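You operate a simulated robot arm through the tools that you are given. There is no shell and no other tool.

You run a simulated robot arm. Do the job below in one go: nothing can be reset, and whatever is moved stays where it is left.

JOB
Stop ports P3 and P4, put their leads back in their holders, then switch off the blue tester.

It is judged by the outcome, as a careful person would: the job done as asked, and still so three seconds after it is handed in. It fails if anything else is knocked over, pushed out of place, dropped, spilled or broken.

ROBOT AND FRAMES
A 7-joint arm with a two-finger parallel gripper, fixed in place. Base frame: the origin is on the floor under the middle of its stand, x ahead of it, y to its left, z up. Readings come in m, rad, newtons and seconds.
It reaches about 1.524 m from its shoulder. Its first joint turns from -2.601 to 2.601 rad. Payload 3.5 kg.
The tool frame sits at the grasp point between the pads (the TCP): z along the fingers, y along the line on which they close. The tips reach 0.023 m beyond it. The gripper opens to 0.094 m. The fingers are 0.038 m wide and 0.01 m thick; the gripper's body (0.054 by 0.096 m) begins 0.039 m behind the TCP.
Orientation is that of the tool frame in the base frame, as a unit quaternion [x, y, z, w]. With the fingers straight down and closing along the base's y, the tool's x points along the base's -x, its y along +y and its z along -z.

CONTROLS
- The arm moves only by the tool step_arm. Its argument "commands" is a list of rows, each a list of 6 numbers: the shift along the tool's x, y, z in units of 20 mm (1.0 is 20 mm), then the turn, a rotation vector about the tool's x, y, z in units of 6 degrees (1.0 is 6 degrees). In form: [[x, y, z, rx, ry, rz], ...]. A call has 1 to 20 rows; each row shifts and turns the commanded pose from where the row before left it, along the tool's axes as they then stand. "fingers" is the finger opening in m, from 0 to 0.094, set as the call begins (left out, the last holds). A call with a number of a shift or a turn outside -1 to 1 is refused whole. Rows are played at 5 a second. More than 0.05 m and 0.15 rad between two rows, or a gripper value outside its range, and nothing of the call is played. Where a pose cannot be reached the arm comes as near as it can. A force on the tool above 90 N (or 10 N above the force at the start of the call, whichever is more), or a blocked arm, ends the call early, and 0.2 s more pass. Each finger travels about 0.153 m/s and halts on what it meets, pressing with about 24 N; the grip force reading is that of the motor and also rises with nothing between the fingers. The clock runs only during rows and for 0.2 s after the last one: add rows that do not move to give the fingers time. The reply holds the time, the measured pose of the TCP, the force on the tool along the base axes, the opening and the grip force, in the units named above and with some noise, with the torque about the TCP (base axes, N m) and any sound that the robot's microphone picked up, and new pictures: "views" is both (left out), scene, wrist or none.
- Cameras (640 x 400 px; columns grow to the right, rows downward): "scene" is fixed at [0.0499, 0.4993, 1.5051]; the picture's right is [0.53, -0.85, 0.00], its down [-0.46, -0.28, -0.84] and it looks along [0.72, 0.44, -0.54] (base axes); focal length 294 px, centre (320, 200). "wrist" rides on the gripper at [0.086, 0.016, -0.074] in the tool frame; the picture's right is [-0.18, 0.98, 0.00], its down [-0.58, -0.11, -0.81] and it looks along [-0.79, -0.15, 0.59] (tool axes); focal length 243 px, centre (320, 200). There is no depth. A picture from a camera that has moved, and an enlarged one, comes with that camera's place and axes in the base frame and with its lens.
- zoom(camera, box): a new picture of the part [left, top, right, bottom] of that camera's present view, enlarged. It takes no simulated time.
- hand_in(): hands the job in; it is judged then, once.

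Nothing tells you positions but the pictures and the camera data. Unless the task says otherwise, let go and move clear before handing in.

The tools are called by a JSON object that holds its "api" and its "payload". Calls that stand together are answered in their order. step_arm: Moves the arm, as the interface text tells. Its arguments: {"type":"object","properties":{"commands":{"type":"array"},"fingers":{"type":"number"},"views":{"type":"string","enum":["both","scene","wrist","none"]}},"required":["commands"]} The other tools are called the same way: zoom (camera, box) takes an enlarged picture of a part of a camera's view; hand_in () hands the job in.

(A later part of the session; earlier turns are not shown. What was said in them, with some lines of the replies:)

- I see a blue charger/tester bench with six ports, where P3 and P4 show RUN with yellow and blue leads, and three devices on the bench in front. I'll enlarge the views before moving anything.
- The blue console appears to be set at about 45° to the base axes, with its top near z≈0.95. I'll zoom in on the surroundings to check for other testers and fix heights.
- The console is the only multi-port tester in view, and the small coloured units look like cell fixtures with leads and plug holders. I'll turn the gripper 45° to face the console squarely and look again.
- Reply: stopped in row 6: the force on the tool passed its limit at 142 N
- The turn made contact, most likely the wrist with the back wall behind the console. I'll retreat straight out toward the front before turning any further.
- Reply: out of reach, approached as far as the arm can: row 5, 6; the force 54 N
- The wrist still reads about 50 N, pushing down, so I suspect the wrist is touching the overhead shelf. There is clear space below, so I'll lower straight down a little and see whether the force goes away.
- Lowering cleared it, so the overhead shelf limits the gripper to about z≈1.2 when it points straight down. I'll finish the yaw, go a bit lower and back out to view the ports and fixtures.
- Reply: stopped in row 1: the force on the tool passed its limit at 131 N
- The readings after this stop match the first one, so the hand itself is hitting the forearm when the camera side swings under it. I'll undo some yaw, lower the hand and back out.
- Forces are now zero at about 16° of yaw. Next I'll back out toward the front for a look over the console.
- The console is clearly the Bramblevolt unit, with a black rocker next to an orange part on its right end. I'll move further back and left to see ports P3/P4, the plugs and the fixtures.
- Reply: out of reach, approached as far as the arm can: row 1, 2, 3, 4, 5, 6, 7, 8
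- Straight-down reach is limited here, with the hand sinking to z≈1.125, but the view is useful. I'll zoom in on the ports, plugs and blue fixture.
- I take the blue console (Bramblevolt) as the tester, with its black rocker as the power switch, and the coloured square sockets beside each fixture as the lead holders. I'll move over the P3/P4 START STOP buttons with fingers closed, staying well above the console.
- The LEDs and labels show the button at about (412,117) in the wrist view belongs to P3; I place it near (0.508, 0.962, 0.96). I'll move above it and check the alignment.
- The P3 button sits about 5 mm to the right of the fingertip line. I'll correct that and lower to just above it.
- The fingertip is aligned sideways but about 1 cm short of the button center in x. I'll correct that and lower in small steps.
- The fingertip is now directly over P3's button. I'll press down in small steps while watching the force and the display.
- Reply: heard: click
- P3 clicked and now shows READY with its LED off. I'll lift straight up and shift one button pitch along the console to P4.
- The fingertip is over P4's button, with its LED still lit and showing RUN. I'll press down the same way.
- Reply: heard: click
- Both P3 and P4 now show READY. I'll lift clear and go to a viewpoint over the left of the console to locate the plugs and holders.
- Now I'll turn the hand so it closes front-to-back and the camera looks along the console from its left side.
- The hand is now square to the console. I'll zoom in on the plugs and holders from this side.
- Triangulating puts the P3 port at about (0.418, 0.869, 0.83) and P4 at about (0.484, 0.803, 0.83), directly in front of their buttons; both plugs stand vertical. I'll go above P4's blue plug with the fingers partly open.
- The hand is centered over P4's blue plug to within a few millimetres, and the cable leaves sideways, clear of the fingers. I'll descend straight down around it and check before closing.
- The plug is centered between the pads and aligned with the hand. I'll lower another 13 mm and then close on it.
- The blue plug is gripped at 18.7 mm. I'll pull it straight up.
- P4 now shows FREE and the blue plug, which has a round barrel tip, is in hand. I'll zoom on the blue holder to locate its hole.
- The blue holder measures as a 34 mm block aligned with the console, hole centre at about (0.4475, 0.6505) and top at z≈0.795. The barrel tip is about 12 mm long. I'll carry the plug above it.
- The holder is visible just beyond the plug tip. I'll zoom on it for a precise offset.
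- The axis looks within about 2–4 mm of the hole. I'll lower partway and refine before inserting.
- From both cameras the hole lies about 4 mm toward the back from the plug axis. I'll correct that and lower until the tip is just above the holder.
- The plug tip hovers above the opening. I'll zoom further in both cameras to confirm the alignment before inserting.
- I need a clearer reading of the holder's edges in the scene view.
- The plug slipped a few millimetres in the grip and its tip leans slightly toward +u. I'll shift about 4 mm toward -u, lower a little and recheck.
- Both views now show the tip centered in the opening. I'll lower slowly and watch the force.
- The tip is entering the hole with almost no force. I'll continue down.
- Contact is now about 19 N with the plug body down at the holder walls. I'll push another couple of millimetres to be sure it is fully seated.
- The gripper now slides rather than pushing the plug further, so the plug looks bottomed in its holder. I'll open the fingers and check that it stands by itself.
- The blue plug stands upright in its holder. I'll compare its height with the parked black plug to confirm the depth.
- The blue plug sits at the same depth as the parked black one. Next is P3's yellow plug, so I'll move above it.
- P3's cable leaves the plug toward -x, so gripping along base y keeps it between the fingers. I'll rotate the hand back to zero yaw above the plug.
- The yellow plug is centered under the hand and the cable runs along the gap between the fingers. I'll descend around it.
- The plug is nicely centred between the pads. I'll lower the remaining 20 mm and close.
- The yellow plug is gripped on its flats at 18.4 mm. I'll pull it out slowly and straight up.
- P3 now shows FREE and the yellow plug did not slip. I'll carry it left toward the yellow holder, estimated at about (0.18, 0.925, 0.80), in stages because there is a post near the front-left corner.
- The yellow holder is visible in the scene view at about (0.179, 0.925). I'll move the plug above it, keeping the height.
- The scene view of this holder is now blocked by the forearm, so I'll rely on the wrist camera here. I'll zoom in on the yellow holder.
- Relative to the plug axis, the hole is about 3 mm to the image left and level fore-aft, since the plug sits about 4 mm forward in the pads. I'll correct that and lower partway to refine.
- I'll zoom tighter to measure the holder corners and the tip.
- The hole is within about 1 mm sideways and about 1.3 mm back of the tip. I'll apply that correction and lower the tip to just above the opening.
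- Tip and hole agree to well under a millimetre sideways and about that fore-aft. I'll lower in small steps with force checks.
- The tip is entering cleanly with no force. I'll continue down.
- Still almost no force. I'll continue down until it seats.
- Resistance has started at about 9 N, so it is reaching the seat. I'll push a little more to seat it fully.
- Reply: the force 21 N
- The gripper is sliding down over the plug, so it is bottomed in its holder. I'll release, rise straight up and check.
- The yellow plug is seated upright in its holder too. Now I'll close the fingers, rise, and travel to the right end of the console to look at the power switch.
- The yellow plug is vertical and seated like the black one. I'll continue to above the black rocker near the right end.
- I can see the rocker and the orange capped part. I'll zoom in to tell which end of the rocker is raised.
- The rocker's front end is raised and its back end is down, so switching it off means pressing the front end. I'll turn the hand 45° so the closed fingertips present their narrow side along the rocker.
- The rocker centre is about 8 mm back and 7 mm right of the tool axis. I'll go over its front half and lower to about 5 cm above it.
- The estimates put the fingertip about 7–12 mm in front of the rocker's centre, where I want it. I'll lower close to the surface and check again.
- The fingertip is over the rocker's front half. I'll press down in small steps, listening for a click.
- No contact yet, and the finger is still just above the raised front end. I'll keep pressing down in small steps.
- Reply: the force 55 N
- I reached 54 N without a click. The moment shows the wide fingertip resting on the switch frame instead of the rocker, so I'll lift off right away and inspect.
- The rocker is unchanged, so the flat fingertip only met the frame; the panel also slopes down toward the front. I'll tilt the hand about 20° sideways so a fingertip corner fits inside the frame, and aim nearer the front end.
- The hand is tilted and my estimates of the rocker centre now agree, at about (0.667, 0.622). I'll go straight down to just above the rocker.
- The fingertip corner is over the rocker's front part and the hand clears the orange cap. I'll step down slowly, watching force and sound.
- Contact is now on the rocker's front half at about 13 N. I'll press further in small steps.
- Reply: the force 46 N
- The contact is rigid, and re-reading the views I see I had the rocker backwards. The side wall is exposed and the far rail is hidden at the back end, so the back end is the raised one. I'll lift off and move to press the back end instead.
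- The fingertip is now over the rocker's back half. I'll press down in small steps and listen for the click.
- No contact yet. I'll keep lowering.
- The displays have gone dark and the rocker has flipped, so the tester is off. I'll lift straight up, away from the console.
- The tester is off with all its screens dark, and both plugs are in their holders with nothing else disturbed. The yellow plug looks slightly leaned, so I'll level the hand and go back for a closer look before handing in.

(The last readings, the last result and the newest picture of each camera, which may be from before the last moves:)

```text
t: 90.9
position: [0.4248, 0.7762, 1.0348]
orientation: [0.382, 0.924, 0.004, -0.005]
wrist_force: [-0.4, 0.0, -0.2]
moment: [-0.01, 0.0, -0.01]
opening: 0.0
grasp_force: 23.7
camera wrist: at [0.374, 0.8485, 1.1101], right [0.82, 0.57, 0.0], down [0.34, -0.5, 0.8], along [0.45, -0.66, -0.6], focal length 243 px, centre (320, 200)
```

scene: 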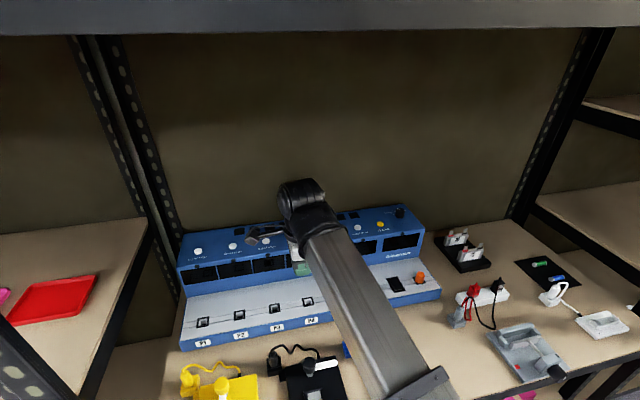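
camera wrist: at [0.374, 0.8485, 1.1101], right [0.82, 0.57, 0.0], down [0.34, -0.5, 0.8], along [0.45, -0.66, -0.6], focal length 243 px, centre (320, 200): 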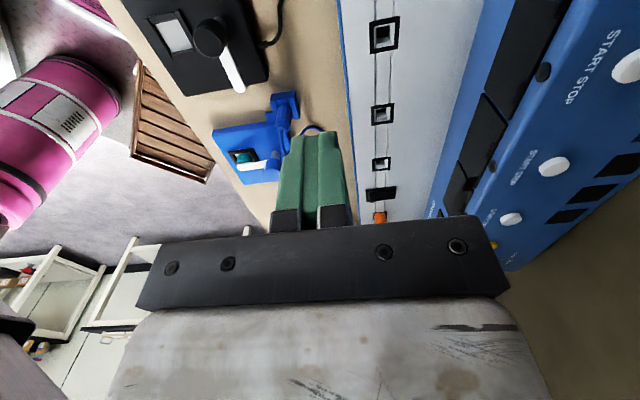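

From the current view the arm no longer blocks the left fixtures. I'll take high-zoom looks at both parked plugs.

{"api": "zoom", "payload": {"camera": "scene", "box": [172, 355, 222, 400]}}

{"api": "zoom", "payload": {"camera": "scene", "box": [255, 340, 305, 385]}}

{"api": "zoom", "payload": {"camera": "wrist", "box": [200, 60, 340, 190]}}

```text
8.89 times, centred on (197, 378) of scene
camera zoom: at [0.0499, 0.4993, 1.5051], right [0.53, -0.85, 0.0], down [-0.46, -0.28, -0.84], along [0.72, 0.44, -0.54], focal length 2614 px, centre (1413, -1378)
```

zoom: 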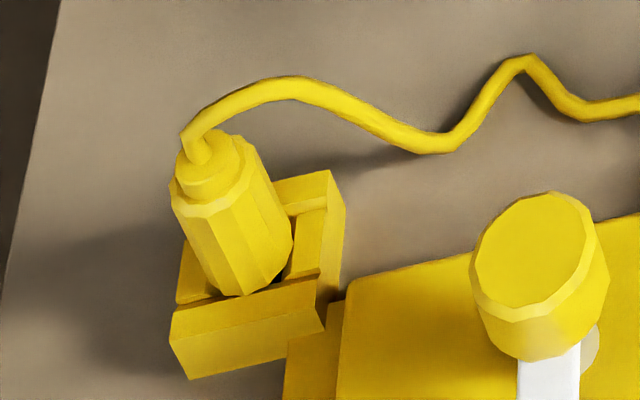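

```text
8.89 times, centred on (280, 362) of scene
camera zoom: at [0.0499, 0.4993, 1.5051], right [0.53, -0.85, 0.0], down [-0.46, -0.28, -0.84], along [0.72, 0.44, -0.54], focal length 2614 px, centre (676, -1244)
```

zoom: 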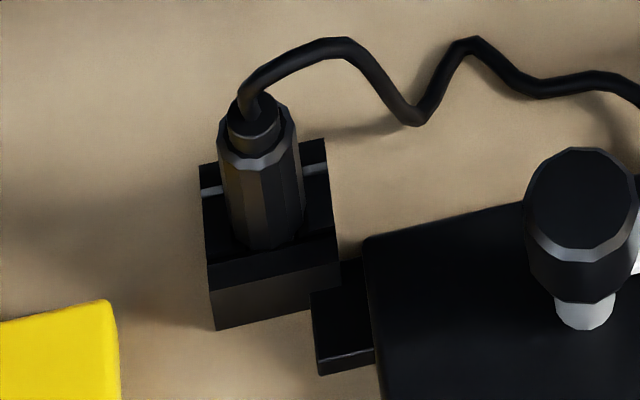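

```text
3.08 times, centred on (270, 125) of wrist
camera zoom: at [0.374, 0.8485, 1.1101], right [0.82, 0.57, 0.0], down [0.34, -0.5, 0.8], along [0.45, -0.66, -0.6], focal length 746 px, centre (474, 431)
```

zoom: 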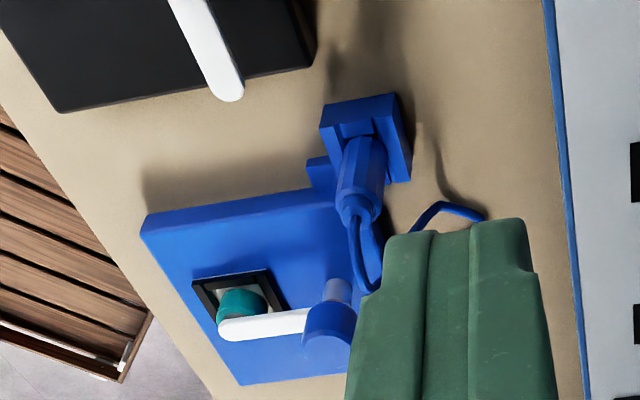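

Both plugs stand upright and seated in their own holders, matching the parked black one. The console is off, all its screens are dark, and the arm is clear with an empty gripper. I'm handing the job in.

{"api": "hand_in", "payload": {}}

```text
The job is handed in.
```

The job is done and handed in; I haven't seen the verdict.

- **Ports P3 and P4:** I pressed each START STOP button once. Both screens went from RUN to READY and both lights went out.
- **Leads:** The blue lead from P4 is in the blue holder and the yellow lead from P3 is in the yellow holder. Both plugs stand upright, seated like the black one that was already parked.
- **Blue tester:** I took this to be the blue Bramblevolt console, not the small blue fixture. I switched it off at the black rocker near its right end, and all its screens went dark.

- **Contact early on:** While finding its way around, the hand met resistance of about 130–140 N twice. I think it touched the arm's own forearm and the shelf overhead.
- **Force on the rocker:** I first pressed the wrong end of the rocker and put about 50 N on the switch and its frame before pressing the right end.

I saw no damage and nothing knocked over or moved out of place in the final views.
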